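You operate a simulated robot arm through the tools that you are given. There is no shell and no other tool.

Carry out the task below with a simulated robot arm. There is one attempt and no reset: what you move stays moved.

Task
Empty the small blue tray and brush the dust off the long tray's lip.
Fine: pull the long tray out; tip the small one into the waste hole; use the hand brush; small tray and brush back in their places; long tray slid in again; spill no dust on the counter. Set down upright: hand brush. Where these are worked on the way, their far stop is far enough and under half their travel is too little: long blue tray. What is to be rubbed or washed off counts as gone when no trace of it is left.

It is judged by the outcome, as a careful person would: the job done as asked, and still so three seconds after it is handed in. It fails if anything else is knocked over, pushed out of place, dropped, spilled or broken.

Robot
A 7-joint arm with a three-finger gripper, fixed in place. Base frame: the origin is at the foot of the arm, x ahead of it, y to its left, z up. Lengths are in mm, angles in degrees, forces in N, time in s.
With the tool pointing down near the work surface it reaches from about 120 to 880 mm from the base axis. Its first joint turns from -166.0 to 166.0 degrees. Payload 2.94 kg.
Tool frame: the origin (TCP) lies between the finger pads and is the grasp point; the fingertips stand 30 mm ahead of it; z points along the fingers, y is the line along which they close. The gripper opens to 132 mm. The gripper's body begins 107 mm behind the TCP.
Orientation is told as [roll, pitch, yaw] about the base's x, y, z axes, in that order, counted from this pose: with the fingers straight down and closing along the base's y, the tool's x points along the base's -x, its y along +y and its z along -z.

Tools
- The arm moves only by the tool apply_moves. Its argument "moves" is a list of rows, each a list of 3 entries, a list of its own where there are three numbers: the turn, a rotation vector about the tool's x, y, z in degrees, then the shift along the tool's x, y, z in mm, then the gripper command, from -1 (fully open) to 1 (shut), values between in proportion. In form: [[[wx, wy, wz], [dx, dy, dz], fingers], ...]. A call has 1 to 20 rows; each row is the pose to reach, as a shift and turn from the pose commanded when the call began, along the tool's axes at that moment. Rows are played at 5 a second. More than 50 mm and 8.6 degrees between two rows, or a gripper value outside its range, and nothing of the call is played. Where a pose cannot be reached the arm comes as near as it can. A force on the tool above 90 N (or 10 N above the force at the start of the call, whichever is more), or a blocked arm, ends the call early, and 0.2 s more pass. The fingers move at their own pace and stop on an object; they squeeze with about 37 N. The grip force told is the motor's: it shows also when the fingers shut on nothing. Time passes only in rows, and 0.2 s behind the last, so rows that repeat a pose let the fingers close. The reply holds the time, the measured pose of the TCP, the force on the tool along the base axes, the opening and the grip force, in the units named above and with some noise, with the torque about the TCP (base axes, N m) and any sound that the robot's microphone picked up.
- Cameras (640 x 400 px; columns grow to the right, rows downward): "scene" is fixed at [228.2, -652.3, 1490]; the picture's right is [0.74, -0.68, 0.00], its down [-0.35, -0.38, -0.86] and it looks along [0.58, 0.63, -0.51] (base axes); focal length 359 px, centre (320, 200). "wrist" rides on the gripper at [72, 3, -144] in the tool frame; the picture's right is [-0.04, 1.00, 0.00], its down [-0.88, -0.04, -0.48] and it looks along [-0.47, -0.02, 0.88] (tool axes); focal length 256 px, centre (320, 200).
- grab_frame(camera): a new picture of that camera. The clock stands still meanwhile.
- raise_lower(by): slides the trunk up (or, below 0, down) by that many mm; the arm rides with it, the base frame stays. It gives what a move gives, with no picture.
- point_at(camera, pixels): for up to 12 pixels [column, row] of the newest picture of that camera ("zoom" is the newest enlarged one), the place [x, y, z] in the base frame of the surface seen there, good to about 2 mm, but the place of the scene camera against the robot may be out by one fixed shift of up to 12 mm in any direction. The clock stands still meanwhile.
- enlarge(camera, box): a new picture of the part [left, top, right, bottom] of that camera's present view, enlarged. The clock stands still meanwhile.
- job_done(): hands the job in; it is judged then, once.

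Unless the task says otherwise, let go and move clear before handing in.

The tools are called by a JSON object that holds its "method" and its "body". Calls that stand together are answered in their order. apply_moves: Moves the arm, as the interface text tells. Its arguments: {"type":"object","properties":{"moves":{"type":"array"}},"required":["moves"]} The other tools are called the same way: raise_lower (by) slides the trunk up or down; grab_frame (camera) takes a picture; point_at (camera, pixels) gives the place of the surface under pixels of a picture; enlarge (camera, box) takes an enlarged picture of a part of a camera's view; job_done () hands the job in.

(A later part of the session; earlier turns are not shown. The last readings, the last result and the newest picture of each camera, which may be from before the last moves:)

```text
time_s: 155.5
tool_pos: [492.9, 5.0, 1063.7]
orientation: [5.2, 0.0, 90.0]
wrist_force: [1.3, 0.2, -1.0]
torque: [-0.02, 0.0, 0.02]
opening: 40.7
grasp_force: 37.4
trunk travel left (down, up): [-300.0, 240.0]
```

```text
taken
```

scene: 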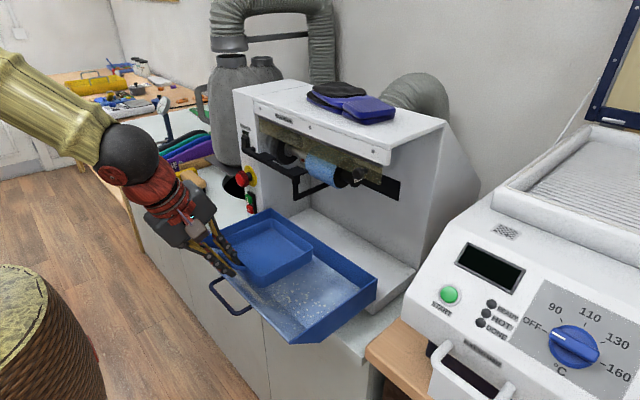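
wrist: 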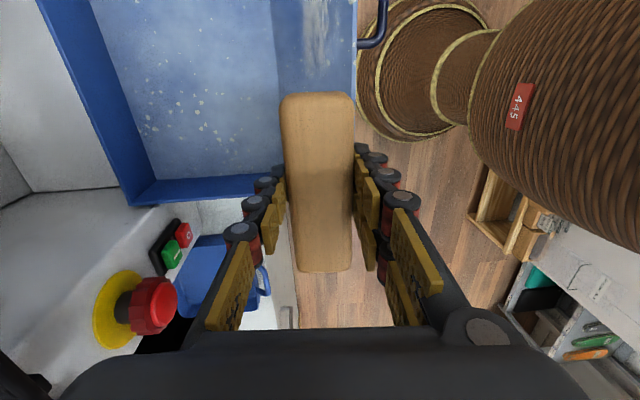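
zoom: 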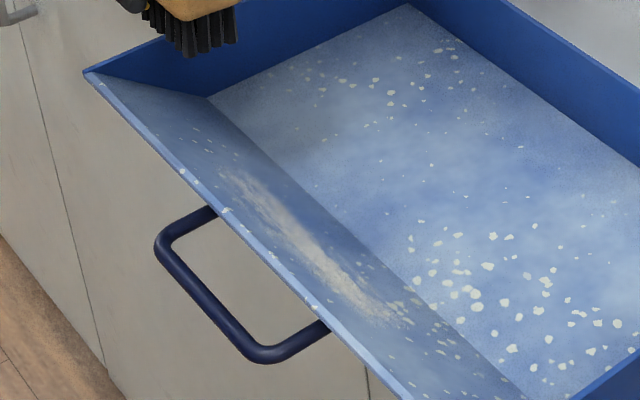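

There was real bristle contact (29 N, 20 N) and the brush did not slip. The streak's left part looks fainter; I'll check closely.

{"method": "enlarge", "body": {"camera": "wrist", "box": [240, 0, 400, 100]}}

{"method": "enlarge", "body": {"camera": "scene", "box": [215, 250, 285, 310]}}

```text
4.00 times, centred on (320, 50) of wrist
```

zoom: 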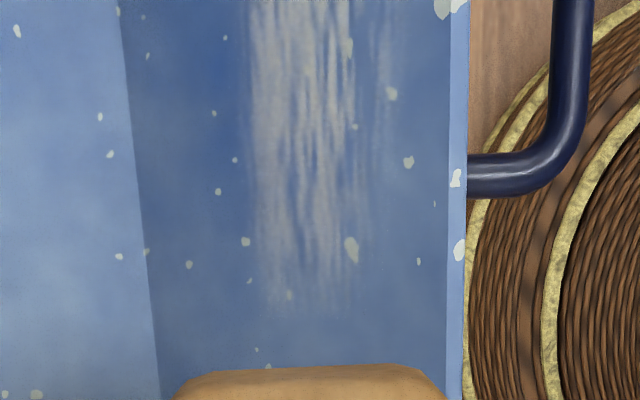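

```text
6.67 times, centred on (250, 280) of scene
```

zoom: 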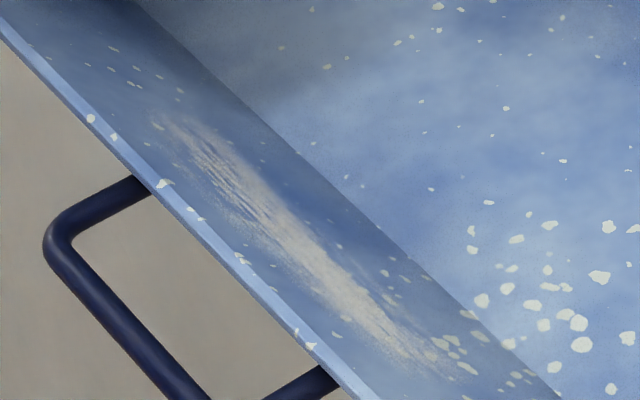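

The streak is fainter where brushed, so it wears off with repeated strokes. I'll scrub up–down–up on the left part with a slightly lighter press.

{"method": "apply_moves", "body": {"moves": [[[0, 0, 0], [35, -10, 10], 1], [[0, 0, 0], [70, -20, 25], 1], [[0, 0, 0], [102, -31.9, 50], 1], [[0, 0, 0], [102, -31.9, 78], 1], [[0, 0, 0], [102, -31.9, 85.3], 1], [[0, 0, 0], [102, -22.5, 78.9], 1], [[0, 0, 0], [102, -13.2, 72.5], 1], [[0, 0, 0], [102, -3.8, 66.1], 1], [[0, 0, 0], [102, 5.5, 59.7], 1], [[0, 0, 0], [102, -3.8, 66.1], 1], [[0, 0, 0], [102, -13.2, 72.5], 1], [[0, 0, 0], [102, -22.5, 78.9], 1], [[0, 0, 0], [102, -31.9, 85.3], 1], [[0, 0, 0], [102, -22.5, 78.9], 1], [[0, 0, 0], [102, -13.2, 72.5], 1], [[0, 0, 0], [102, -3.8, 66.1], 1], [[0, 0, 0], [102, 5.5, 59.7], 1], [[0, 0, 0], [102, -3.8, 66.1], 1], [[0, 0, 0], [102, -13.2, 72.5], 1], [[0, 0, 0], [102, -22.5, 78.9], 1]]}}

{"method": "enlarge", "body": {"camera": "scene", "box": [190, 215, 310, 325]}}

{"method": "grab_frame", "body": {"camera": "wrist"}}

```text
time_s: 159.7
tool_pos: [509.9, -99.3, 981.8]
orientation: [5.1, 0.0, 90.1]
wrist_force: [12.7, -1.0, 20.4]
torque: [-0.01, -0.12, 0.09]
opening: 40.8
grasp_force: 36.7
trunk travel left (down, up): [-300.0, 240.0]
```

```text
3.64 times, centred on (250, 270) of scene
```

zoom: 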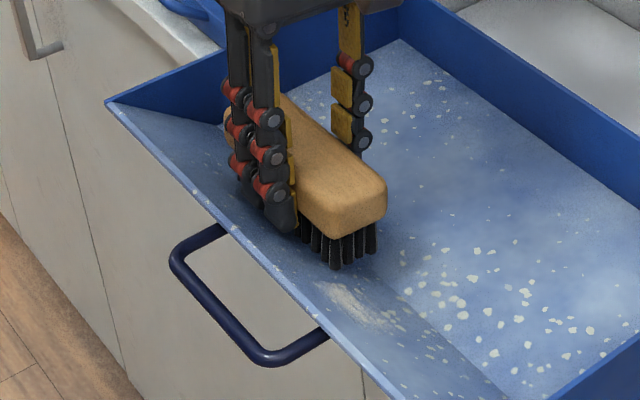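

```text
taken
```

wrist: 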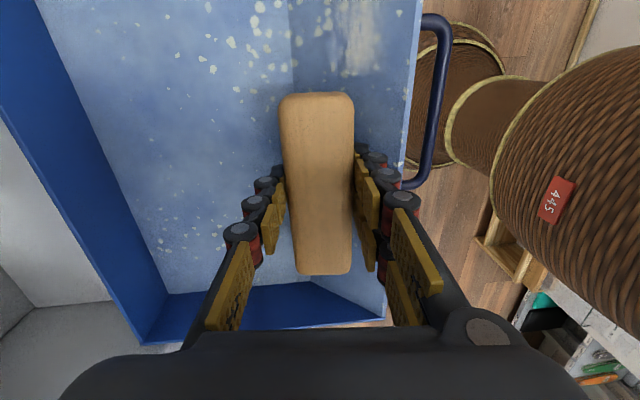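

The scrub worked: only the right part of the streak remains (zoom 320–390, 285–330; wrist rows 0–75). I'll lift, shift 66 mm right and scrub there the same way.

{"method": "apply_moves", "body": {"moves": [[[0, 0, 0], [0, -3, -20], 1], [[0, 0, 0], [33, -6, -20], 1], [[0, 0, 0], [66, -9.5, -15], 1], [[0, 0, 0], [66, -9.5, 0], 1], [[0, 0, 0], [66, -9.5, 6.5], 1], [[0, 0, 0], [66, -0.2, 0.1], 1], [[0, 0, 0], [66, 9.2, -6.3], 1], [[0, 0, 0], [66, 18.5, -12.7], 1], [[0, 0, 0], [66, 27.9, -19.1], 1], [[0, 0, 0], [66, 18.5, -12.7], 1], [[0, 0, 0], [66, 9.2, -6.3], 1], [[0, 0, 0], [66, -0.2, 0.1], 1], [[0, 0, 0], [66, -9.5, 6.5], 1], [[0, 0, 0], [66, -0.2, 0.1], 1], [[0, 0, 0], [66, 9.2, -6.3], 1], [[0, 0, 0], [66, 18.5, -12.7], 1], [[0, 0, 0], [66, 27.9, -19.1], 1], [[0, 0, 0], [66, 18.5, -12.7], 1], [[0, 0, 0], [66, 9.2, -6.3], 1], [[0, 0, 0], [66, -0.2, 0.1], 1]]}}

{"method": "apply_moves", "body": {"moves": [[[0, 0, 0], [0, -5, -25], 1], [[0, 0, 0], [-30, -8, -50], 1], [[0, 0, 0], [-70, -8, -60], 1], [[0, 0, 0], [-110, -8, -60], 1], [[0, 0, 0], [-150, 0, -60], 1], [[0, 0, 0], [-180, 10, -60], 1], [[0, 0, 0], [-180, 10, -60], 1]]}}

{"method": "enlarge", "body": {"camera": "scene", "box": [190, 225, 310, 325]}}

{"method": "enlarge", "body": {"camera": "scene", "box": [215, 250, 285, 310]}}

{"method": "grab_frame", "body": {"camera": "wrist"}}

```text
time_s: 163.9
tool_pos: [508.6, -165.6, 980.5]
orientation: [4.8, 0.0, 90.0]
wrist_force: [10.2, -1.6, 13.8]
torque: [0.08, -0.15, 0.0]
opening: 40.6
grasp_force: 37.7
trunk travel left (down, up): [-300.0, 240.0]
```

```text
time_s: 165.5
tool_pos: [501.2, 15.1, 1040.7]
orientation: [5.1, 0.0, 90.0]
wrist_force: [-0.3, 0.0, -1.2]
torque: [-0.02, 0.01, -0.01]
opening: 40.6
grasp_force: 37.2
trunk travel left (down, up): [-300.0, 240.0]
```

```text
4.00 times, centred on (250, 275) of scene
```

zoom: 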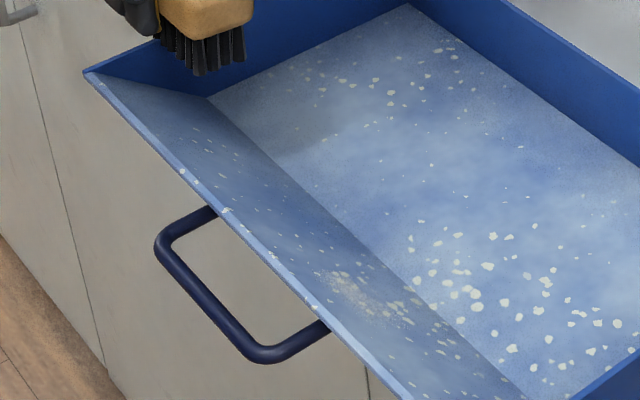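

```text
6.67 times, centred on (250, 280) of scene
```

zoom: 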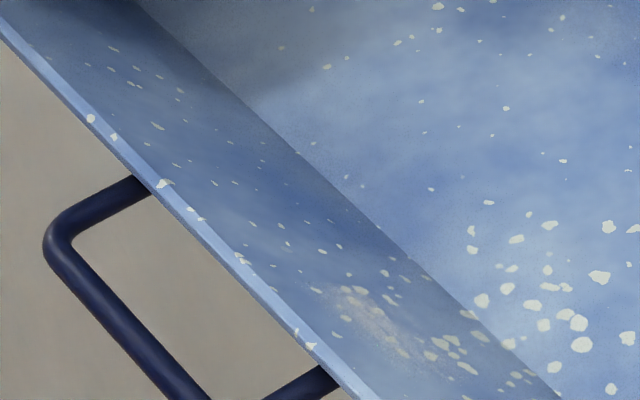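

```text
taken
```

wrist: 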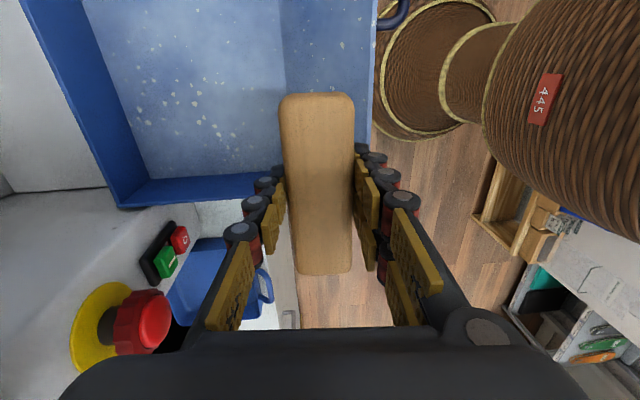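

Nearly all gone; a faint patch remains at zoom (330–400, 290–350). I'll locate it.

{"method": "enlarge", "body": {"camera": "scene", "box": [230, 265, 290, 320]}}

{"method": "point_at", "body": {"camera": "zoom", "pixels": [[230, 180], [260, 200], [290, 230], [320, 260], [350, 280], [280, 190], [330, 230], [200, 170], [240, 230], [300, 290], [380, 300], [340, 200]]}}

```text
7.27 times, centred on (260, 292) of scene
```

zoom: 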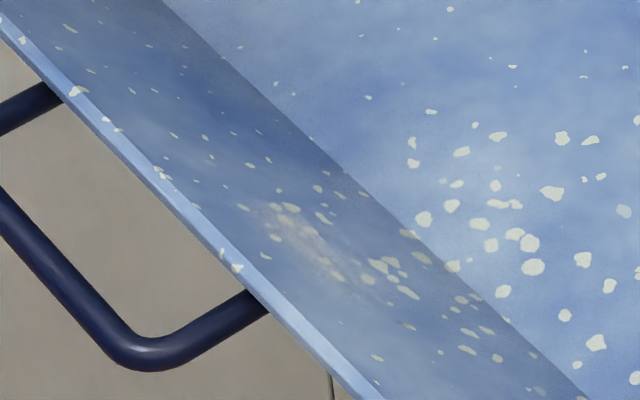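

```text
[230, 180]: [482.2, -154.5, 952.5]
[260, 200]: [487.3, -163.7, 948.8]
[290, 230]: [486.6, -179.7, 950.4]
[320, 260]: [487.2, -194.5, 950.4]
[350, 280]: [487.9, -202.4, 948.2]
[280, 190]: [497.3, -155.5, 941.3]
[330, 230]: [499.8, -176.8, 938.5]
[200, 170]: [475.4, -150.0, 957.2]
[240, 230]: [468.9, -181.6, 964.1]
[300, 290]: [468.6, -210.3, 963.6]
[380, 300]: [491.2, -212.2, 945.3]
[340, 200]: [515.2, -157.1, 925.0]
```

The remainder is a faint patch at y −155…−200, x≈478. I'll scrub there again (brush centre y≈−175).

{"method": "apply_moves", "body": {"moves": [[[0, 0, 0], [38, 0, -5], 1], [[0, 0, 0], [76, 0, -5], 1], [[0, 0, 0], [114, -5, 5], 1], [[0, 0, 0], [152, -12, 20], 1], [[0, 0, 0], [190, -21.7, 35], 1], [[0, 0, 0], [190, -21.7, 55], 1], [[0, 0, 0], [190, -21.7, 63.8], 1], [[0, 0, 0], [190, -9.3, 55.3], 1], [[0, 0, 0], [190, 3.1, 46.8], 1], [[0, 0, 0], [190, 15.6, 38.3], 1], [[0, 0, 0], [190, 3.1, 46.8], 1], [[0, 0, 0], [190, -9.3, 55.3], 1], [[0, 0, 0], [190, -21.7, 63.8], 1], [[0, 0, 0], [190, -9.3, 55.3], 1], [[0, 0, 0], [190, 3.1, 46.8], 1], [[0, 0, 0], [190, 15.6, 38.3], 1], [[0, 0, 0], [190, 3.1, 46.8], 1], [[0, 0, 0], [190, -9.3, 55.3], 1], [[0, 0, 0], [190, -21.7, 63.8], 1], [[0, 0, 0], [190, -9.3, 55.3], 1]]}}

{"method": "apply_moves", "body": {"moves": [[[0, 0, 0], [0, 12.4, -8.5], 1], [[0, 0, 0], [0, 24.9, -17], 1], [[0, 0, 0], [0, 12.4, -8.5], 1], [[0, 0, 0], [0, 0, 0], 1], [[0, 0, 0], [0, -5, -25], 1], [[0, 0, 0], [-30, -8, -50], 1], [[0, 0, 0], [-70, -8, -60], 1], [[0, 0, 0], [-110, -8, -60], 1], [[0, 0, 0], [-150, 0, -60], 1], [[0, 0, 0], [-190, 10, -60], 1], [[0, 0, 0], [-190, 10, -60], 1]]}}

{"method": "enlarge", "body": {"camera": "scene", "box": [190, 225, 310, 325]}}

{"method": "enlarge", "body": {"camera": "scene", "box": [230, 265, 290, 320]}}

```text
time_s: 169.7
tool_pos: [505.8, -172.7, 986.0]
orientation: [5.2, 0.0, 90.0]
wrist_force: [0.5, 0.5, -1.5]
torque: [0.02, 0.01, 0.03]
opening: 40.5
grasp_force: 36.6
trunk travel left (down, up): [-300.0, 240.0]
```

```text
time_s: 172.1
tool_pos: [503.8, 16.0, 1043.6]
orientation: [5.1, 0.0, 90.0]
wrist_force: [0.0, 0.6, -1.7]
torque: [0.01, 0.03, -0.01]
opening: 40.6
grasp_force: 37.0
trunk travel left (down, up): [-300.0, 240.0]
```

```text
4.00 times, centred on (250, 275) of scene
```

zoom: 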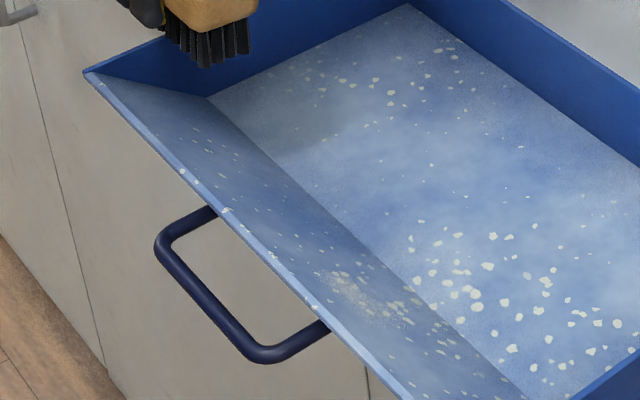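

```text
7.27 times, centred on (260, 292) of scene
```

zoom: 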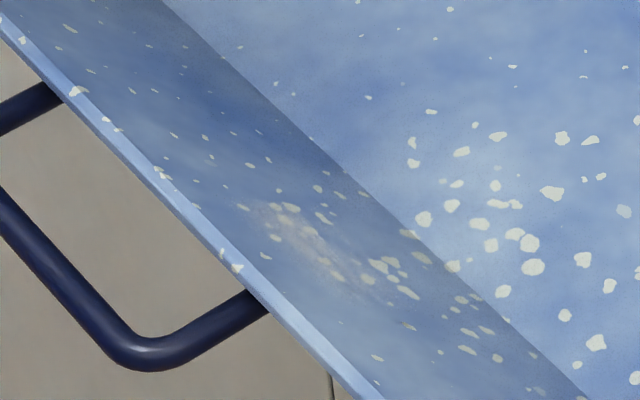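

This time there was no contact force: I was about 3 mm too high. I'll repeat the scrub 5 mm lower.

{"method": "apply_moves", "body": {"moves": [[[0, 0, 0], [38, 0, -5], 1], [[0, 0, 0], [76, 0, -5], 1], [[0, 0, 0], [114, -5, 5], 1], [[0, 0, 0], [152, -12, 20], 1], [[0, 0, 0], [190, -22.4, 45], 1], [[0, 0, 0], [190, -22.4, 66], 1], [[0, 0, 0], [190, -22.4, 73.5], 1], [[0, 0, 0], [190, -10, 65], 1], [[0, 0, 0], [190, 2.4, 56.5], 1], [[0, 0, 0], [190, 14.9, 48], 1], [[0, 0, 0], [190, 2.4, 56.5], 1], [[0, 0, 0], [190, -10, 65], 1], [[0, 0, 0], [190, -22.4, 73.5], 1], [[0, 0, 0], [190, -10, 65], 1], [[0, 0, 0], [190, 2.4, 56.5], 1], [[0, 0, 0], [190, 14.9, 48], 1], [[0, 0, 0], [190, 2.4, 56.5], 1], [[0, 0, 0], [190, -10, 65], 1], [[0, 0, 0], [190, -22.4, 73.5], 1], [[0, 0, 0], [190, -10, 65], 1]]}}

{"method": "apply_moves", "body": {"moves": [[[0, 0, 0], [0, 12.4, -8.5], 1], [[0, 0, 0], [0, 24.9, -17], 1], [[0, 0, 0], [0, 12.4, -8.5], 1], [[0, 0, 0], [0, 0, 0], 1], [[0, 0, 0], [0, 12.4, -8.5], 1], [[0, 0, 0], [0, 24.9, -17], 1], [[0, 0, 0], [0, 12.4, -8.5], 1], [[0, 0, 0], [0, 0, 0], 1], [[0, 0, 0], [0, -5, -25], 1], [[0, 0, 0], [-30, -8, -50], 1], [[0, 0, 0], [-70, -8, -60], 1], [[0, 0, 0], [-110, -8, -60], 1], [[0, 0, 0], [-150, 0, -60], 1], [[0, 0, 0], [-190, 10, -65], 1], [[0, 0, 0], [-190, 10, -65], 1]]}}

{"method": "enlarge", "body": {"camera": "scene", "box": [190, 225, 310, 325]}}

{"method": "enlarge", "body": {"camera": "scene", "box": [230, 265, 290, 320]}}

```text
time_s: 176.3
tool_pos: [509.7, -174.0, 980.5]
orientation: [5.0, 0.0, 90.1]
wrist_force: [12.5, 0.3, 17.0]
torque: [-0.19, -0.16, -0.12]
opening: 40.6
grasp_force: 36.8
trunk travel left (down, up): [-300.0, 240.0]
```

```text
time_s: 179.5
tool_pos: [504.6, 13.4, 1046.9]
orientation: [5.1, 0.0, 89.9]
wrist_force: [-1.0, -0.4, -1.3]
torque: [-0.02, 0.01, 0.05]
opening: 41.0
grasp_force: 36.9
trunk travel left (down, up): [-300.0, 240.0]
```

```text
4.00 times, centred on (250, 275) of scene
```

zoom: 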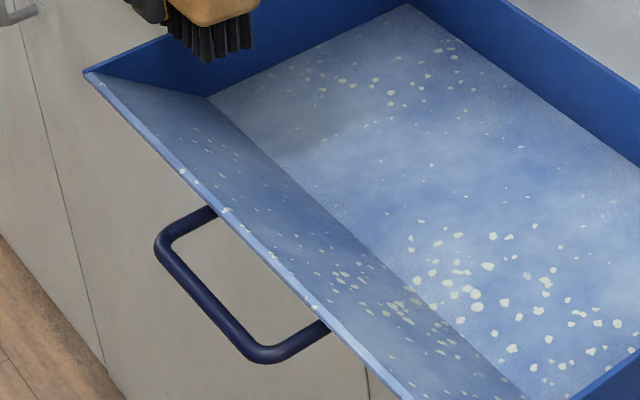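

```text
7.27 times, centred on (260, 292) of scene
```

zoom: 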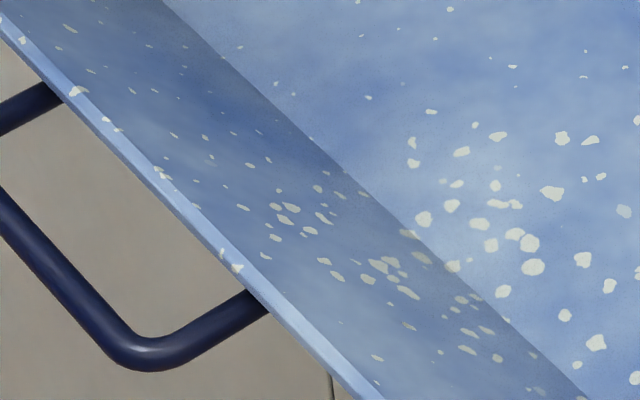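

The streak is gone; only the tray's painted flecks remain. I'll check the whole lip with the wrist camera before putting the brush back.

{"method": "enlarge", "body": {"camera": "wrist", "box": [240, 0, 400, 100]}}

{"method": "enlarge", "body": {"camera": "scene", "box": [205, 245, 265, 300]}}

{"method": "grab_frame", "body": {"camera": "wrist"}}

```text
4.00 times, centred on (320, 50) of wrist
```

zoom: 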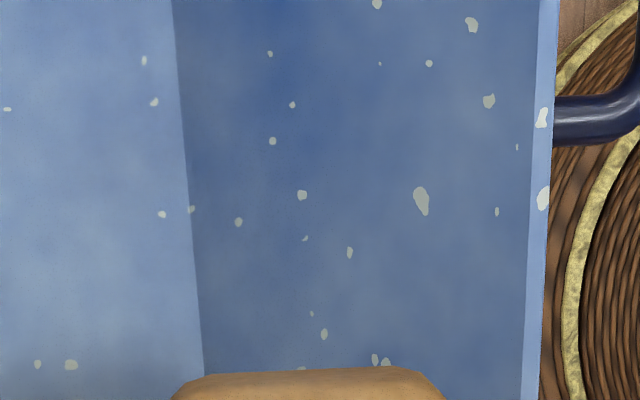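

```text
7.27 times, centred on (235, 272) of scene
```

zoom: 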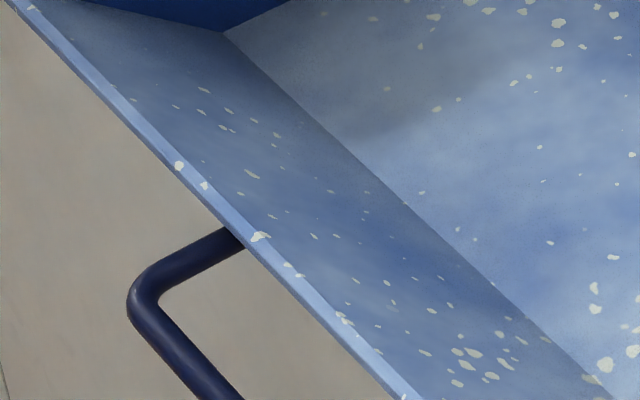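

```text
taken
```

wrist: 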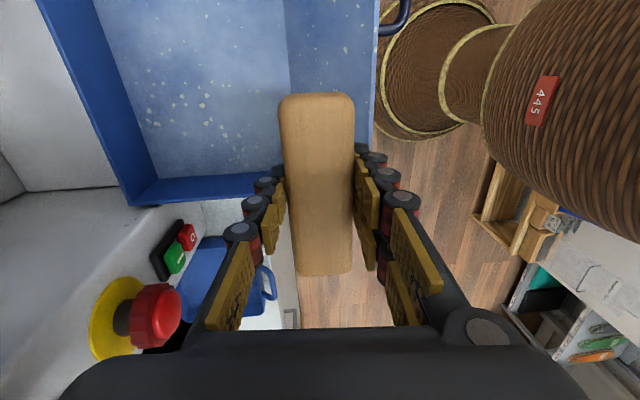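

The lip is clean along its whole length. I'll carry the brush back above its place.

{"method": "apply_moves", "body": {"moves": [[[0, 0, 0], [0, 30.6, -5.4], 1], [[1, 0, 0], [-25, 54.8, -7.3], 1], [[2, 0, 0], [-70, 55.1, -10.2], 1], [[3, 0, 0], [-115, 55.1, -10.2], 1], [[4, 0, 0], [-158, 41.1, -11.5], 1], [[5, 0, 0], [-198, 19.2, -13.4], 1], [[5, 0, 0], [-235, -3.7, -15.4], 1], [[5, 0, 0], [-272, -26.6, -17.4], 1], [[5, 0, 0], [-308, -48.5, -19.3], 1], [[5, 0, 0], [-344, -73.4, -21.5], 1], [[5, 0, 0], [-380, -96.3, -23.5], 1], [[5, 0, 0], [-415, -118.2, -25.4], 1], [[5, 0, 0], [-442, -133.2, -26.7], 1], [[5, 0, 0], [-457.8, -138.5, -27.2], 1], [[5, 0, 0], [-457.8, -138.5, -27.2], 1]]}}

{"method": "grab_frame", "body": {"camera": "wrist"}}

{"method": "point_at", "body": {"camera": "wrist", "pixels": [[318, 105], [318, 180], [318, 265], [285, 120], [350, 120], [300, 260], [345, 260], [318, 95], [320, 272]]}}

```text
time_s: 182.7
tool_pos: [642.5, 473.1, 1060.2]
orientation: [0.0, 0.0, 90.0]
wrist_force: [-0.1, 0.1, -1.5]
torque: [-0.02, -0.01, -0.03]
opening: 40.3
grasp_force: 37.0
trunk travel left (down, up): [-300.0, 240.0]
```

```text
taken
```

wrist: 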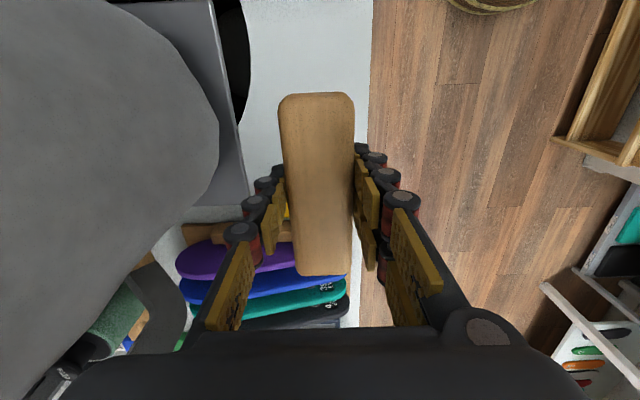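

```text
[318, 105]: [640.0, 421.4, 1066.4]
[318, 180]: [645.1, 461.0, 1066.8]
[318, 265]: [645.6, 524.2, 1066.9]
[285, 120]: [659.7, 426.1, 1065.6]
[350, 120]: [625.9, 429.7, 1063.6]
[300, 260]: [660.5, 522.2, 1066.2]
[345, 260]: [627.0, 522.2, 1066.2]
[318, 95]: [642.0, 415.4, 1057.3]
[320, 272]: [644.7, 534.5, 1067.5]
```

The brush is directly above its original spot (centre ≈ 643.5, 474.5), level. I'll lower it to just above the counter.

{"method": "apply_moves", "body": {"moves": [[[0, 0, 0], [1.5, -0.5, 40], 1], [[0, 0, 0], [1.5, -0.5, 80], 1], [[0, 0, 0], [1.5, -0.5, 115], 1], [[0, 0, 0], [1.5, -0.5, 138], 1], [[0, 0, 0], [1.5, -0.5, 146], 1], [[0, 0, 0], [1.5, -0.5, 149], 1], [[0, 0, 0], [1.5, -0.5, 149], 1]]}}

{"method": "enlarge", "body": {"camera": "scene", "box": [150, 120, 270, 220]}}

```text
time_s: 184.3
tool_pos: [646.1, 471.4, 912.0]
orientation: [0.0, 0.0, 90.0]
wrist_force: [-0.9, 0.0, -0.6]
torque: [0.0, -0.03, 0.01]
opening: 40.6
grasp_force: 36.8
trunk travel left (down, up): [-300.0, 240.0]
```

```text
4.00 times, centred on (210, 170) of scene
```

zoom: 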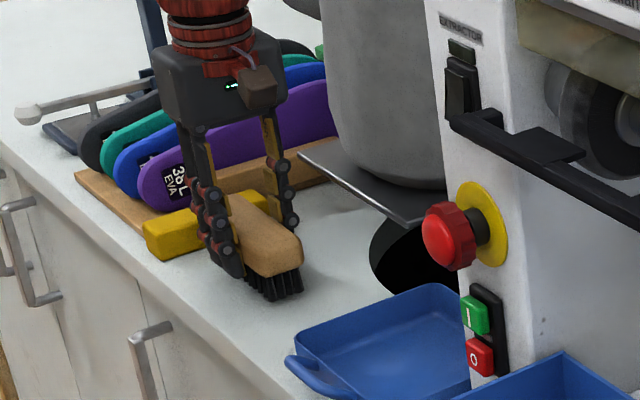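

Nearly down. I'll lower by single millimetres until the counter is felt.

{"method": "apply_moves", "body": {"moves": [[[0, 0, 0], [0, 0, 1], 1], [[0, 0, 0], [0, 0, 2], 1], [[0, 0, 0], [0, 0, 2.5], 1], [[0, 0, 0], [0, 0, 2.5], 1]]}}

```text
time_s: 185.3
tool_pos: [645.3, 470.6, 911.0]
orientation: [0.0, 0.0, 90.0]
wrist_force: [0.4, 0.0, -1.3]
torque: [0.0, -0.01, 0.01]
opening: 40.5
grasp_force: 36.8
trunk travel left (down, up): [-300.0, 240.0]
```

{"method": "apply_moves", "body": {"moves": [[[0, 0, 0], [0, 0, 1], 1], [[0, 0, 0], [0, 0, 2], 1], [[0, 0, 0], [0, 0, 2], 1]]}}

```text
time_s: 186.1
tool_pos: [643.6, 469.2, 907.6]
orientation: [0.1, 0.0, 90.0]
wrist_force: [-0.1, 0.5, -0.7]
torque: [0.0, 0.01, 0.0]
opening: 40.5
grasp_force: 37.2
trunk travel left (down, up): [-300.0, 240.0]
```

Still no contact; I'll check the brush's top height (it should be ≈913 when standing).

{"method": "grab_frame", "body": {"camera": "wrist"}}

{"method": "point_at", "body": {"camera": "wrist", "pixels": [[318, 110], [318, 180], [318, 260], [290, 120], [345, 120], [305, 255], [340, 255], [318, 145], [318, 220]]}}

```text
taken
```

wrist: 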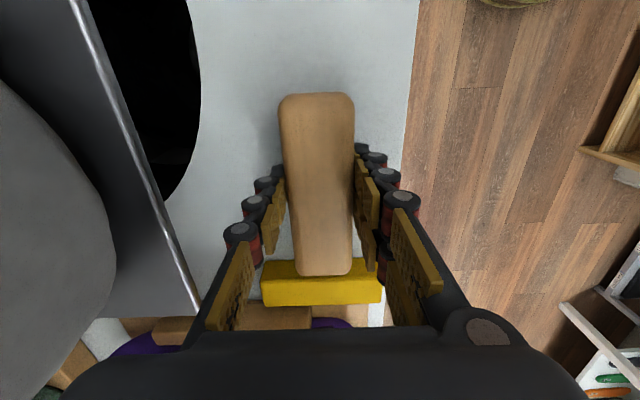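

```text
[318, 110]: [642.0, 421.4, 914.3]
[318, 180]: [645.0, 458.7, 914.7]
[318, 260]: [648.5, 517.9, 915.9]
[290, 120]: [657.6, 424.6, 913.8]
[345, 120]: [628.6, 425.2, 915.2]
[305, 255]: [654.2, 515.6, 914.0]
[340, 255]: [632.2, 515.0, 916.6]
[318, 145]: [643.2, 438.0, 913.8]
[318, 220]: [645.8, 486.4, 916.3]
```

About 2 mm to go. I'll lower 2 mm more and release.

{"method": "apply_moves", "body": {"moves": [[[0, 0, 0], [0, 0, 1], 1], [[0, 0, 0], [0, 0, 2], 1], [[0, 0, 0], [0, 0, 2], 1], [[0, 0, 0], [0, 0, 2], 0.38], [[0, 0, 0], [0, 0, 2], 0.36], [[0, 0, 0], [0, 0, 2], 0.2], [[0, 0, 0], [0, 0, 2], 0], [[0, 0, 0], [0, 0, -30], 0], [[0, 0, 0], [0, 0, -75], 0], [[0, 0, 0], [0, 0, -120], 0], [[0, 0, 0], [0, 0, -150], 0]]}}

{"method": "grab_frame", "body": {"camera": "wrist"}}

{"method": "point_at", "body": {"camera": "wrist", "pixels": [[315, 90], [300, 90], [328, 90], [316, 130], [302, 130], [332, 130], [318, 175], [306, 175], [333, 175], [318, 200]]}}

{"method": "enlarge", "body": {"camera": "scene", "box": [150, 120, 270, 220]}}

```text
time_s: 188.5
tool_pos: [644.4, 471.9, 1057.2]
orientation: [0.1, 0.1, 89.9]
wrist_force: [-0.5, -0.5, -0.2]
torque: [0.03, -0.01, 0.01]
opening: 66.2
grasp_force: 0.1
trunk travel left (down, up): [-300.0, 240.0]
```

```text
taken
```

wrist: 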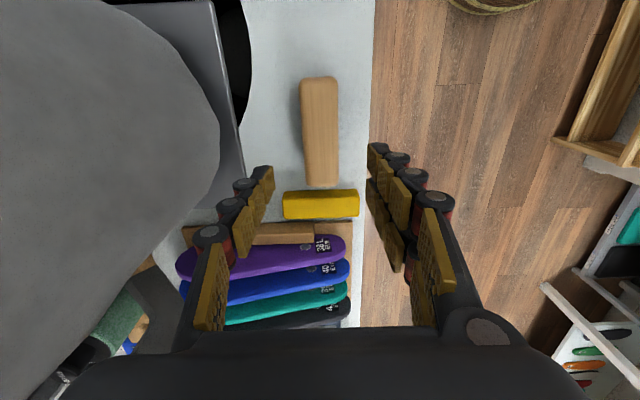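

```text
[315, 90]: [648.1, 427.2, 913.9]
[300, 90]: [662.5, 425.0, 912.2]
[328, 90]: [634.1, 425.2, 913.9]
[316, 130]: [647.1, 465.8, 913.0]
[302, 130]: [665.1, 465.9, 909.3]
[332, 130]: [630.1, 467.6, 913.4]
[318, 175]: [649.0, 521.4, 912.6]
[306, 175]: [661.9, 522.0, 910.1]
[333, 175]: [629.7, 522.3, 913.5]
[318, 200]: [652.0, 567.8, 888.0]
```

```text
4.00 times, centred on (210, 170) of scene
```

zoom: 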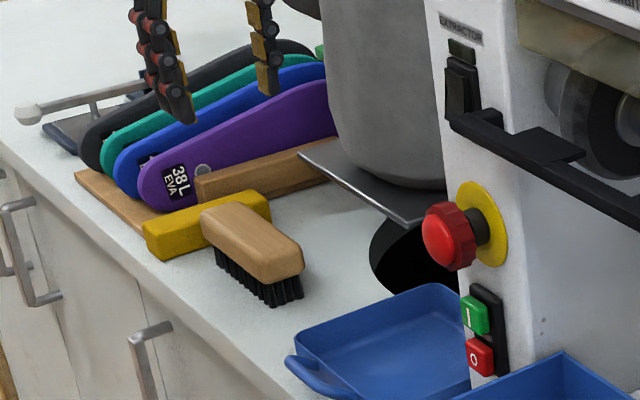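

The brush stands upright in its place (centre ≈ 646,472). Now back to the small tray on the counter, tilting to 25°.

{"method": "apply_moves", "body": {"moves": [[[3.6, 0, 0], [33, 20.5, 0.5], 0.3], [[7.2, 0, 0], [67, 41, 1], 0.5], [[10.8, 0, 0], [100, 61.5, 1.5], 0.6], [[14.4, 0, 0], [133, 82, 2], 0.7], [[18, 0, 0], [166, 102.5, 2.5], 0.73], [[21.6, 0, 0], [200, 123, 3], 0.73], [[25.1, 0, 0], [233, 143.5, 3.5], 0.73], [[25.1, 0, 0], [233, 143.5, 3.5], 0.73]]}}

{"method": "enlarge", "body": {"camera": "wrist", "box": [220, 40, 400, 200]}}

{"method": "point_at", "body": {"camera": "zoom", "pixels": [[300, 150], [310, 150], [315, 150], [320, 150], [325, 150], [330, 150], [315, 120], [320, 190], [295, 150], [290, 100], [320, 210], [316, 135]]}}

```text
time_s: 190.3
tool_pos: [501.3, 239.3, 1053.9]
orientation: [-25.2, 0.0, 90.1]
wrist_force: [-0.9, -0.6, -0.2]
torque: [-0.05, 0.02, 0.03]
opening: 17.8
grasp_force: 0.0
trunk travel left (down, up): [-300.0, 240.0]
```

```text
2.50 times, centred on (310, 120) of wrist
```

zoom: 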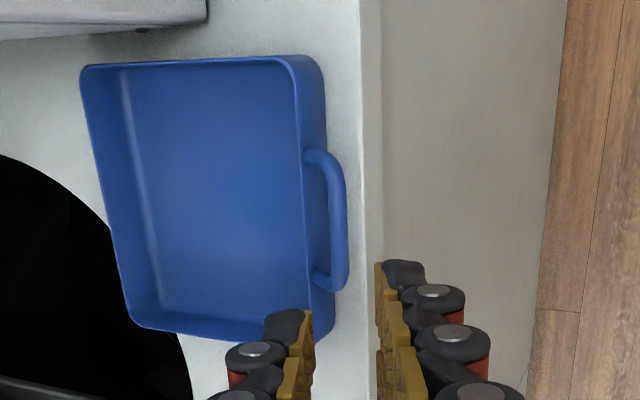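

```text
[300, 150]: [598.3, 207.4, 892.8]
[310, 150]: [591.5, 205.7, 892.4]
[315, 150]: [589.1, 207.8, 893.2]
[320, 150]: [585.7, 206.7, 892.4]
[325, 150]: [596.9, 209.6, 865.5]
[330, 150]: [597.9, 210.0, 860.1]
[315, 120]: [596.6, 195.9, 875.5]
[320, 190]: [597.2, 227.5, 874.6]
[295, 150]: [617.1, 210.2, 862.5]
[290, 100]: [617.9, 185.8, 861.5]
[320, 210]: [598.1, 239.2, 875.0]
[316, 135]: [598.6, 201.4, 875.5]
```

I need points on the bar itself (zoom 328–348, rows 175–285).

{"method": "point_at", "body": {"camera": "zoom", "pixels": [[332, 220], [336, 220], [340, 220], [344, 220], [347, 220], [338, 180], [340, 260], [325, 275], [338, 240], [320, 280], [338, 200], [335, 285]]}}

```text
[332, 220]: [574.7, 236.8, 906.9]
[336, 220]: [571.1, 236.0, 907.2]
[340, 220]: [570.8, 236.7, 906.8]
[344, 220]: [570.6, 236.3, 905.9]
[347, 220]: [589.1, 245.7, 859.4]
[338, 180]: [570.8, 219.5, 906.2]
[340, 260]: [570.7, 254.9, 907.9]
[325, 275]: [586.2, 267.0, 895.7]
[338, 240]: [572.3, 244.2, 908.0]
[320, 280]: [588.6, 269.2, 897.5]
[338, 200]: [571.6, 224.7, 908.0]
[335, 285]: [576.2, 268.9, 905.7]
```

The bar's centre is about (572,237.5,902.5), well aligned. I'll go in and grip with the same two-step method.

{"method": "apply_moves", "body": {"moves": [[[0, 0, 0], [1.8, 0.5, 40], 0.73], [[0, 0, 0], [1.8, 0.5, 80], 0.73], [[0, 0, 0], [1.8, 0.5, 115], 0.73], [[0, 0, 0], [1.8, 0.5, 138], 0.73], [[0, 0, 0], [1.8, 0.5, 153], 0.73], [[0, 0, 0], [1.8, 0.5, 153], 1], [[0, 0, 0], [1.8, 0.5, 153], 1], [[0, 0, 0], [1.8, 0.9, 153], 0.818], [[0, 0, 0], [1.8, 1.2, 157], 0.818], [[0, 0, 0], [1.8, 1.2, 161], 0.818], [[0, 0, 0], [1.8, 1.2, 164], 0.818], [[0, 0, 0], [1.8, 1.2, 164], 1], [[0, 0, 0], [1.8, 1.2, 164], 1], [[0, 0, 0], [1.8, 1.2, 164], 1]]}}

{"method": "enlarge", "body": {"camera": "wrist", "box": [200, 60, 400, 220]}}

{"method": "enlarge", "body": {"camera": "scene", "box": [150, 130, 310, 260]}}

```text
time_s: 193.3
tool_pos: [568.7, 237.7, 904.3]
orientation: [-25.0, 0.0, 90.0]
wrist_force: [0.5, -0.1, -0.3]
torque: [0.15, 0.12, -0.03]
opening: 7.5
grasp_force: 35.5
trunk travel left (down, up): [-300.0, 240.0]
```

```text
2.50 times, centred on (300, 140) of wrist
```

zoom: 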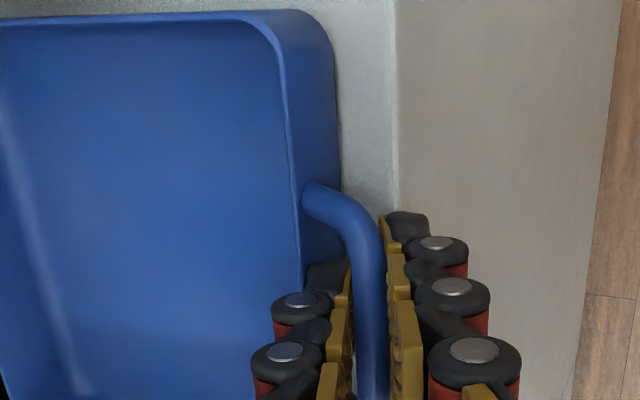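

```text
3.08 times, centred on (230, 195) of scene
```

zoom: 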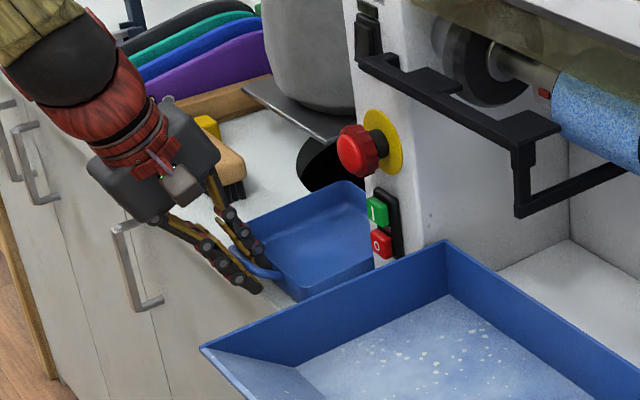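

Gripped. I'll lift it up and back to x≈440.

{"method": "apply_moves", "body": {"moves": [[[0, 0, 0], [0, -6, -13], 1], [[0, 0, 0], [0, -12.7, -27.2], 1], [[0, 0, 0], [0, -8, -52], 1], [[0, 0, 0], [0, -2.5, -76.1], 1], [[0, 0, 0], [0, 7, -97], 1], [[0, 0, 0], [0, 16.5, -118.2], 1], [[0, 0, 0], [0, 27, -137], 1], [[0, 0, 0], [0, 37.6, -155.7], 1], [[0, 0, 0], [0, 47, -170], 1], [[0, 0, 0], [0, 56.7, -183.4], 1], [[0, 0, 0], [0, 56.7, -183.4], 1]]}}

{"method": "grab_frame", "body": {"camera": "wrist"}}

```text
time_s: 195.7
tool_pos: [440.3, 237.5, 1048.3]
orientation: [-25.1, 0.0, 90.0]
wrist_force: [0.1, 0.0, -0.9]
torque: [0.05, 0.15, 0.0]
opening: 7.2
grasp_force: 35.6
trunk travel left (down, up): [-300.0, 240.0]
```

```text
taken
```

wrist: 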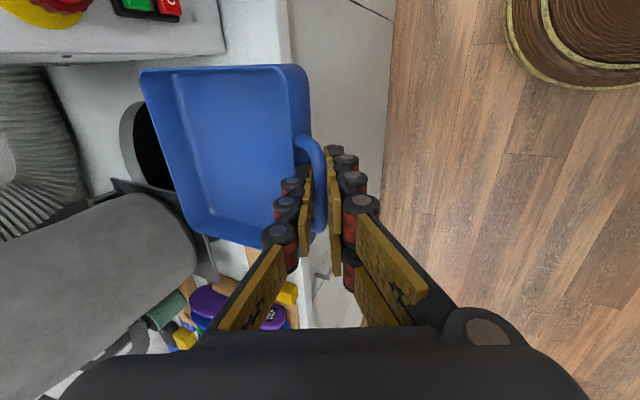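

Held steadily. Crossing back to y≈-149.

{"method": "apply_moves", "body": {"moves": [[[0, 0, 0], [15, 0, 0], 1], [[0, 0, 0], [45, 0, 0], 1], [[0, 0, 0], [80, 0, 0], 1], [[0, 0, 0], [115, 0, 0], 1], [[0, 0, 0], [150, 0, 0], 1], [[0, 0, 0], [185, 0, 0], 1], [[0, 0, 0], [220, 0, 0], 1], [[0, 0, 0], [255, 0, 0], 1], [[0, 0, 0], [290, 0, 0], 1], [[0, 0, 0], [325, 0, 0], 1], [[0, 0, 0], [355, 0, 0], 1], [[0, 0, 0], [378, 0, 0], 1], [[0, 0, 0], [386, 0, 0], 1], [[0, 0, 0], [386, 0, 0], 1]]}}

{"method": "grab_frame", "body": {"camera": "wrist"}}

{"method": "grab_frame", "body": {"camera": "scene"}}

{"method": "point_at", "body": {"camera": "wrist", "pixels": [[150, 70], [200, 230], [300, 68], [298, 80], [230, 140], [310, 60], [330, 60], [340, 60], [345, 60], [155, 40], [190, 40], [320, 40]]}}

```text
time_s: 198.7
tool_pos: [441.0, -149.6, 1047.2]
orientation: [-25.2, 0.0, 89.9]
wrist_force: [-0.3, 0.6, -1.8]
torque: [-0.02, 0.18, 0.0]
opening: 7.2
grasp_force: 35.2
trunk travel left (down, up): [-300.0, 240.0]
```

```text
taken
```

wrist: 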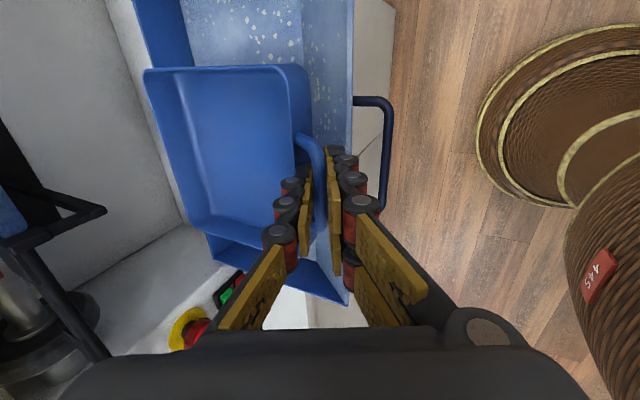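

```text
taken
```

scene: 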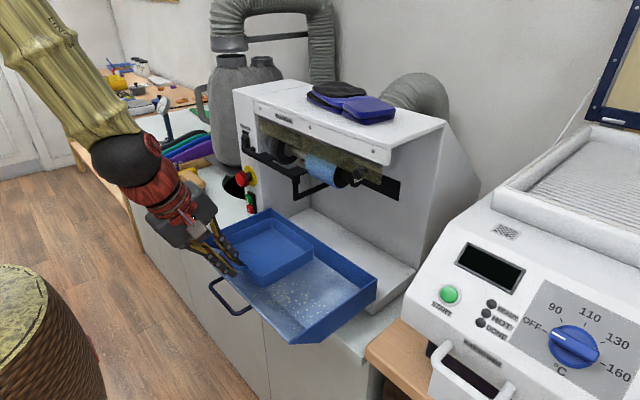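

```text
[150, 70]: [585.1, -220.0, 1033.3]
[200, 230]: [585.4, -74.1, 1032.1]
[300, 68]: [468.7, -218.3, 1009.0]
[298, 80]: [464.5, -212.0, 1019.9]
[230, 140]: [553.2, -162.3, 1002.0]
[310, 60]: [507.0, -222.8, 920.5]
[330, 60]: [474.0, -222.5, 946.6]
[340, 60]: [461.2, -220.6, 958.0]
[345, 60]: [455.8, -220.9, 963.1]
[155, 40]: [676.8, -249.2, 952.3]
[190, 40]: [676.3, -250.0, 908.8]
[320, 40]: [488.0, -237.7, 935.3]
```

The tray is above the long tray. I'll lower it into its original spot (TCP ≈ 512, -149).

{"method": "apply_moves", "body": {"moves": [[[0, 0, 0], [0, -18, 8.4], 1], [[0, 0, 0], [0, -36, 17], 1], [[0, 0, 0], [0, -52, 26], 1], [[0, 0, 0], [0, -60, 38], 1], [[0, 0, 0], [0, -55.5, 50.2], 1], [[0, 0, 0], [0, -48, 66.2], 1], [[0, 0, 0], [0, -41, 81.1], 1], [[0, 0, 0], [0, -35, 93.9], 1], [[0, 0, 0], [0, -30.5, 103.5], 1], [[0, 0, 0], [0, -28, 108.8], 1], [[0, 0, 0], [0, -26.6, 111.8], 1], [[0, 0, 0], [0, -26.6, 111.8], 1]]}}

{"method": "grab_frame", "body": {"camera": "wrist"}}

{"method": "point_at", "body": {"camera": "wrist", "pixels": [[150, 70], [200, 225], [297, 75], [300, 100], [230, 140], [260, 120], [200, 120], [250, 250], [330, 60], [420, 150], [240, 200], [280, 90]]}}

{"method": "enlarge", "body": {"camera": "scene", "box": [200, 200, 380, 330]}}

```text
time_s: 201.3
tool_pos: [511.2, -151.6, 956.7]
orientation: [-25.0, -0.1, 90.1]
wrist_force: [-0.1, -0.3, -1.7]
torque: [0.02, 0.14, 0.02]
opening: 7.4
grasp_force: 35.3
trunk travel left (down, up): [-300.0, 240.0]
```

```text
taken
```

wrist: 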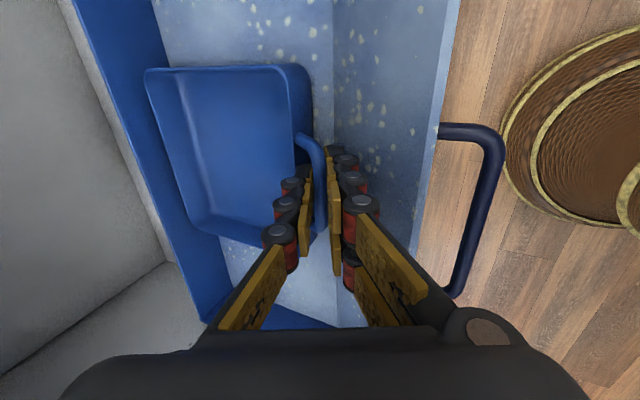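

```text
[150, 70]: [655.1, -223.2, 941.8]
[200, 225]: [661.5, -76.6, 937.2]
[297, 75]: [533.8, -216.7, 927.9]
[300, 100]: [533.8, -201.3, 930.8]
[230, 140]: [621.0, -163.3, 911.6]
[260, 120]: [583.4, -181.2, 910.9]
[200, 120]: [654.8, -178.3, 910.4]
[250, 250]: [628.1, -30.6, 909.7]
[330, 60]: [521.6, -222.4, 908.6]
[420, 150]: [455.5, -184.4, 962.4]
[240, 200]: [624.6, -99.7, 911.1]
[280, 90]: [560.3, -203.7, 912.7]
```

```text
3.08 times, centred on (290, 265) of scene
```

zoom: 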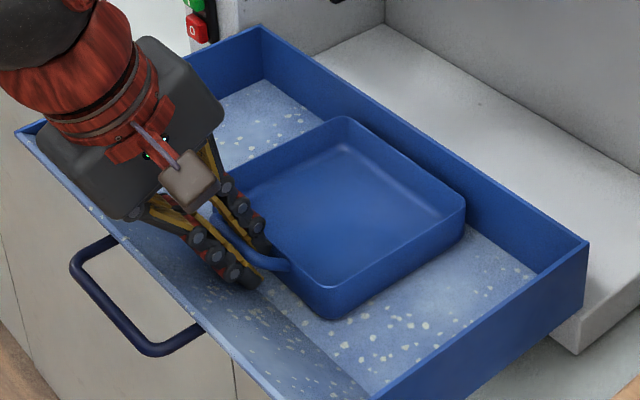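

The tray is at floor level (inside z≈911). I'll nudge 2 mm forward/down, release and back out.

{"method": "apply_moves", "body": {"moves": [[[0, 0, 0], [0, -1, 2.7], 1], [[0, 0, 0], [0, -1, 2.7], 0.8], [[0, 0, 0], [0, -1, 2.7], 0.73], [[0, 0, 0], [0, -1, -8], 0.73], [[0, 0, 0], [0, -1, -22], 0.73], [[0, 0, 0], [0, -1, -42], 0.73], [[0, 0, 0], [0, -1, -75], 0.6], [[0, 0, 0], [0, -1, -110], 0.4], [[0, 0, 0], [0, -1, -110], 0.4]]}}

{"method": "grab_frame", "body": {"camera": "wrist"}}

{"method": "enlarge", "body": {"camera": "scene", "box": [180, 200, 400, 340]}}

{"method": "point_at", "body": {"camera": "wrist", "pixels": [[390, 95], [412, 120], [410, 150], [380, 100], [370, 100], [300, 80], [302, 120], [310, 130], [200, 70], [280, 180], [405, 185], [411, 135]]}}

```text
time_s: 203.3
tool_pos: [467.0, -151.2, 1057.6]
orientation: [-25.0, 0.0, 90.0]
wrist_force: [0.1, 0.0, -1.3]
torque: [-0.02, 0.02, -0.04]
opening: 39.7
grasp_force: 0.0
trunk travel left (down, up): [-300.0, 240.0]
```

```text
taken
```

wrist: 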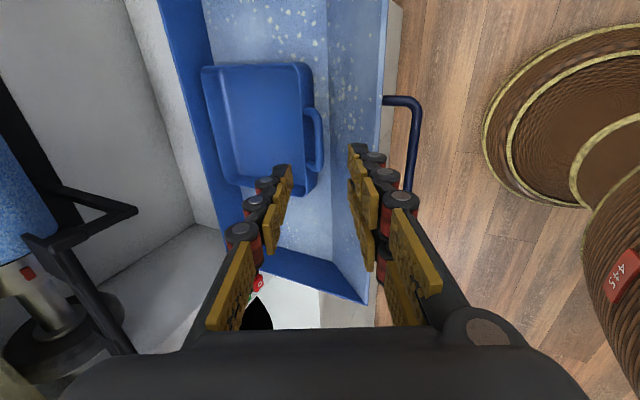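

```text
2.86 times, centred on (290, 270) of scene
```

zoom: 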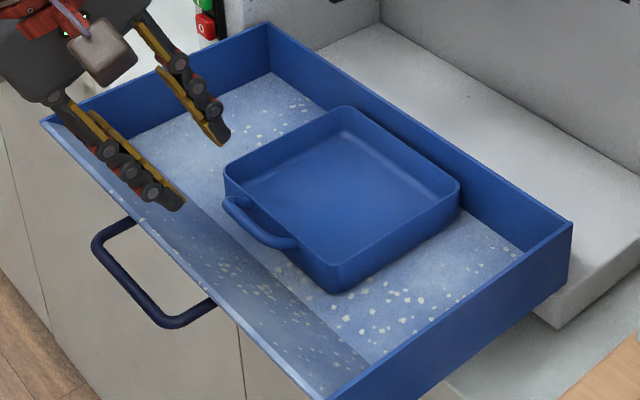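

```text
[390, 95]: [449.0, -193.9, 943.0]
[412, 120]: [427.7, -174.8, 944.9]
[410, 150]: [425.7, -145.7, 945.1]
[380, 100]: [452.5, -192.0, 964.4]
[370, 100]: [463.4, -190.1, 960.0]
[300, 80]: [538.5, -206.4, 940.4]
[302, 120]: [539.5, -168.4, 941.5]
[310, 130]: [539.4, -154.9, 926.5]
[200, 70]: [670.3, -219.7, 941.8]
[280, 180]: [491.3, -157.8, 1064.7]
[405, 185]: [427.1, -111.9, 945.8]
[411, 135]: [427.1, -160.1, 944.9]
```

The small tray is back (front wall 86 mm behind the lip, as at the start), and the lip is clean. Now the long tray's handle: bar centre about (428.5,-132,941). I'll move to a pre-grasp point.

{"method": "apply_moves", "body": {"moves": [[[0, 0, 0], [-7, 28, 3], 0.394], [[0, 0, 0], [-13, 56, 6], 0.394], [[0, 0, 0], [-19, 84.3, 9.1], 0.394], [[0, 0, 0], [-19, 84.3, 9.1], 0.394]]}}

{"method": "grab_frame", "body": {"camera": "wrist"}}

{"method": "point_at", "body": {"camera": "wrist", "pixels": [[320, 100], [325, 120], [330, 120], [335, 120], [340, 120], [330, 150], [325, 80], [300, 70], [315, 120], [320, 120], [290, 120], [310, 100]]}}

```text
time_s: 204.3
tool_pos: [393.8, -130.4, 1014.8]
orientation: [-25.1, 0.0, 90.2]
wrist_force: [-0.6, 0.6, -1.0]
torque: [-0.02, -0.03, -0.02]
opening: 39.4
grasp_force: 0.0
trunk travel left (down, up): [-300.0, 240.0]
```

```text
taken
```

wrist: 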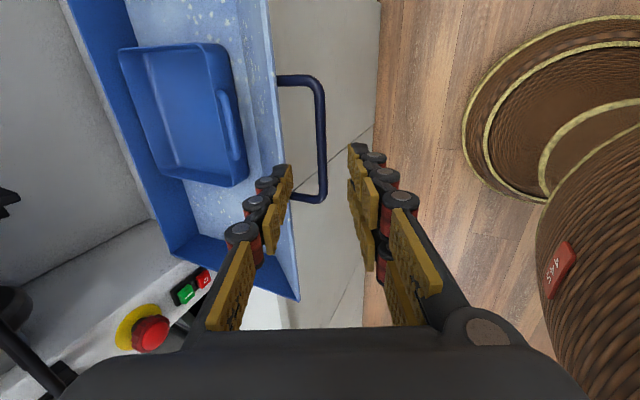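

```text
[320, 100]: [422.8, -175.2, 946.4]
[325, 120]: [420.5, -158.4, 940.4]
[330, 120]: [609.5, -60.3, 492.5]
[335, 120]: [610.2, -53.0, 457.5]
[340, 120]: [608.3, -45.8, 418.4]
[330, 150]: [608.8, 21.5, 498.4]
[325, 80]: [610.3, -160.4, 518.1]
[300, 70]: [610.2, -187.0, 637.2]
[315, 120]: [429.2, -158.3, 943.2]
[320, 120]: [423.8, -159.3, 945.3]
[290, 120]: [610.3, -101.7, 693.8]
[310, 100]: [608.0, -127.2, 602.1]
```

The bar is on the finger axis (col 320). I'll advance 79 mm and close.

{"method": "apply_moves", "body": {"moves": [[[0, 0, 0], [0, 1, 30], 0.394], [[0, 0, 0], [0, 1.5, 55], 0.394], [[0, 0, 0], [0, 1.5, 79], 0.394], [[0, 0, 0], [0, 1.5, 79], 1], [[0, 0, 0], [0, 1.5, 79], 1], [[0, 0, 0], [0, 1.5, 79], 1]]}}

{"method": "grab_frame", "body": {"camera": "wrist"}}

```text
time_s: 205.7
tool_pos: [426.9, -129.0, 939.5]
orientation: [-25.0, -0.1, 90.1]
wrist_force: [0.4, -1.3, -7.4]
torque: [-0.18, 0.0, 0.47]
opening: 5.9
grasp_force: 19.1
trunk travel left (down, up): [-300.0, 240.0]
```

```text
taken
```

wrist: 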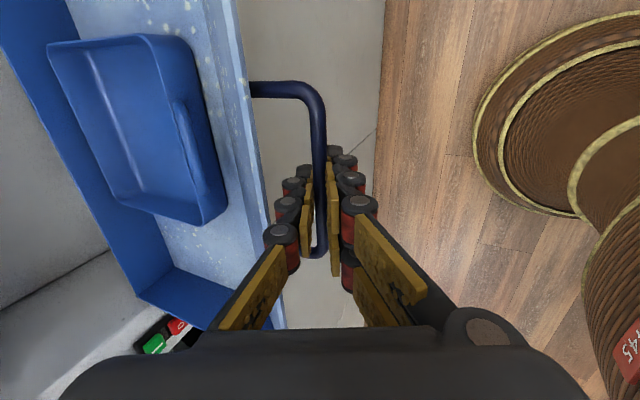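

The handle is gripped. I'll push the long tray in slowly, 120 mm first.

{"method": "apply_moves", "body": {"moves": [[[0, 0, 0], [0, 0, 0], 1], [[0, 0, 0], [0, -3.6, 1.7], 1], [[0, 0, 0], [0, -9.1, 4.2], 1], [[0, 0, 0], [0, -18.1, 8.5], 1], [[0, 0, 0], [0, -27.2, 12.7], 1], [[0, 0, 0], [0, -36.2, 17], 1], [[0, 0, 0], [0, -45.3, 21.2], 1], [[0, 0, 0], [0, -54.4, 25.4], 1], [[0, 0, 0], [0, -63.4, 29.7], 1], [[0, 0, 0], [0, -72.5, 33.9], 1], [[0, 0, 0], [0, -81.5, 38.2], 1], [[0, 0, 0], [0, -90.6, 42.4], 1], [[0, 0, 0], [0, -98, 45.9], 1], [[0, 0, 0], [0, -104, 48.7], 1], [[0, 0, 0], [0, -108.7, 50.9], 1], [[0, 0, 0], [0, -108.7, 50.9], 1]]}}

{"method": "grab_frame", "body": {"camera": "scene"}}

{"method": "grab_frame", "body": {"camera": "wrist"}}

```text
time_s: 209.1
tool_pos: [547.2, -128.8, 940.4]
orientation: [-25.1, 0.0, 90.0]
wrist_force: [-0.1, 3.0, -11.5]
torque: [0.14, 0.02, -0.13]
opening: 6.1
grasp_force: 33.0
trunk travel left (down, up): [-300.0, 240.0]
```

```text
taken
```

scene: 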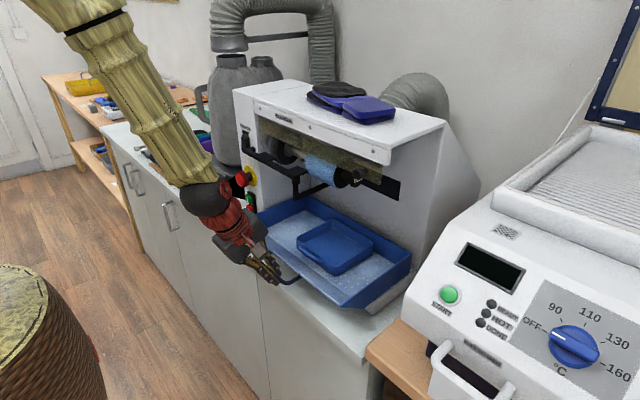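

```text
taken
```

wrist: 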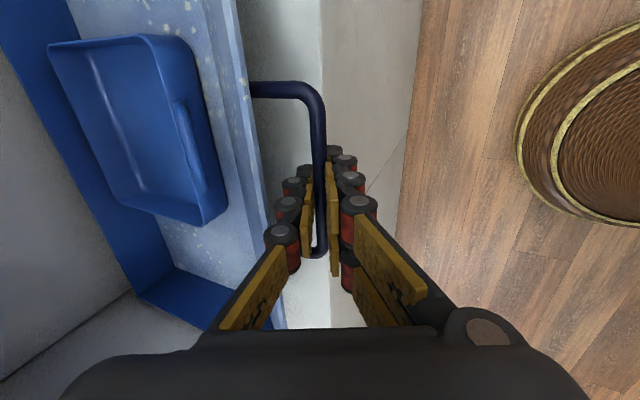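

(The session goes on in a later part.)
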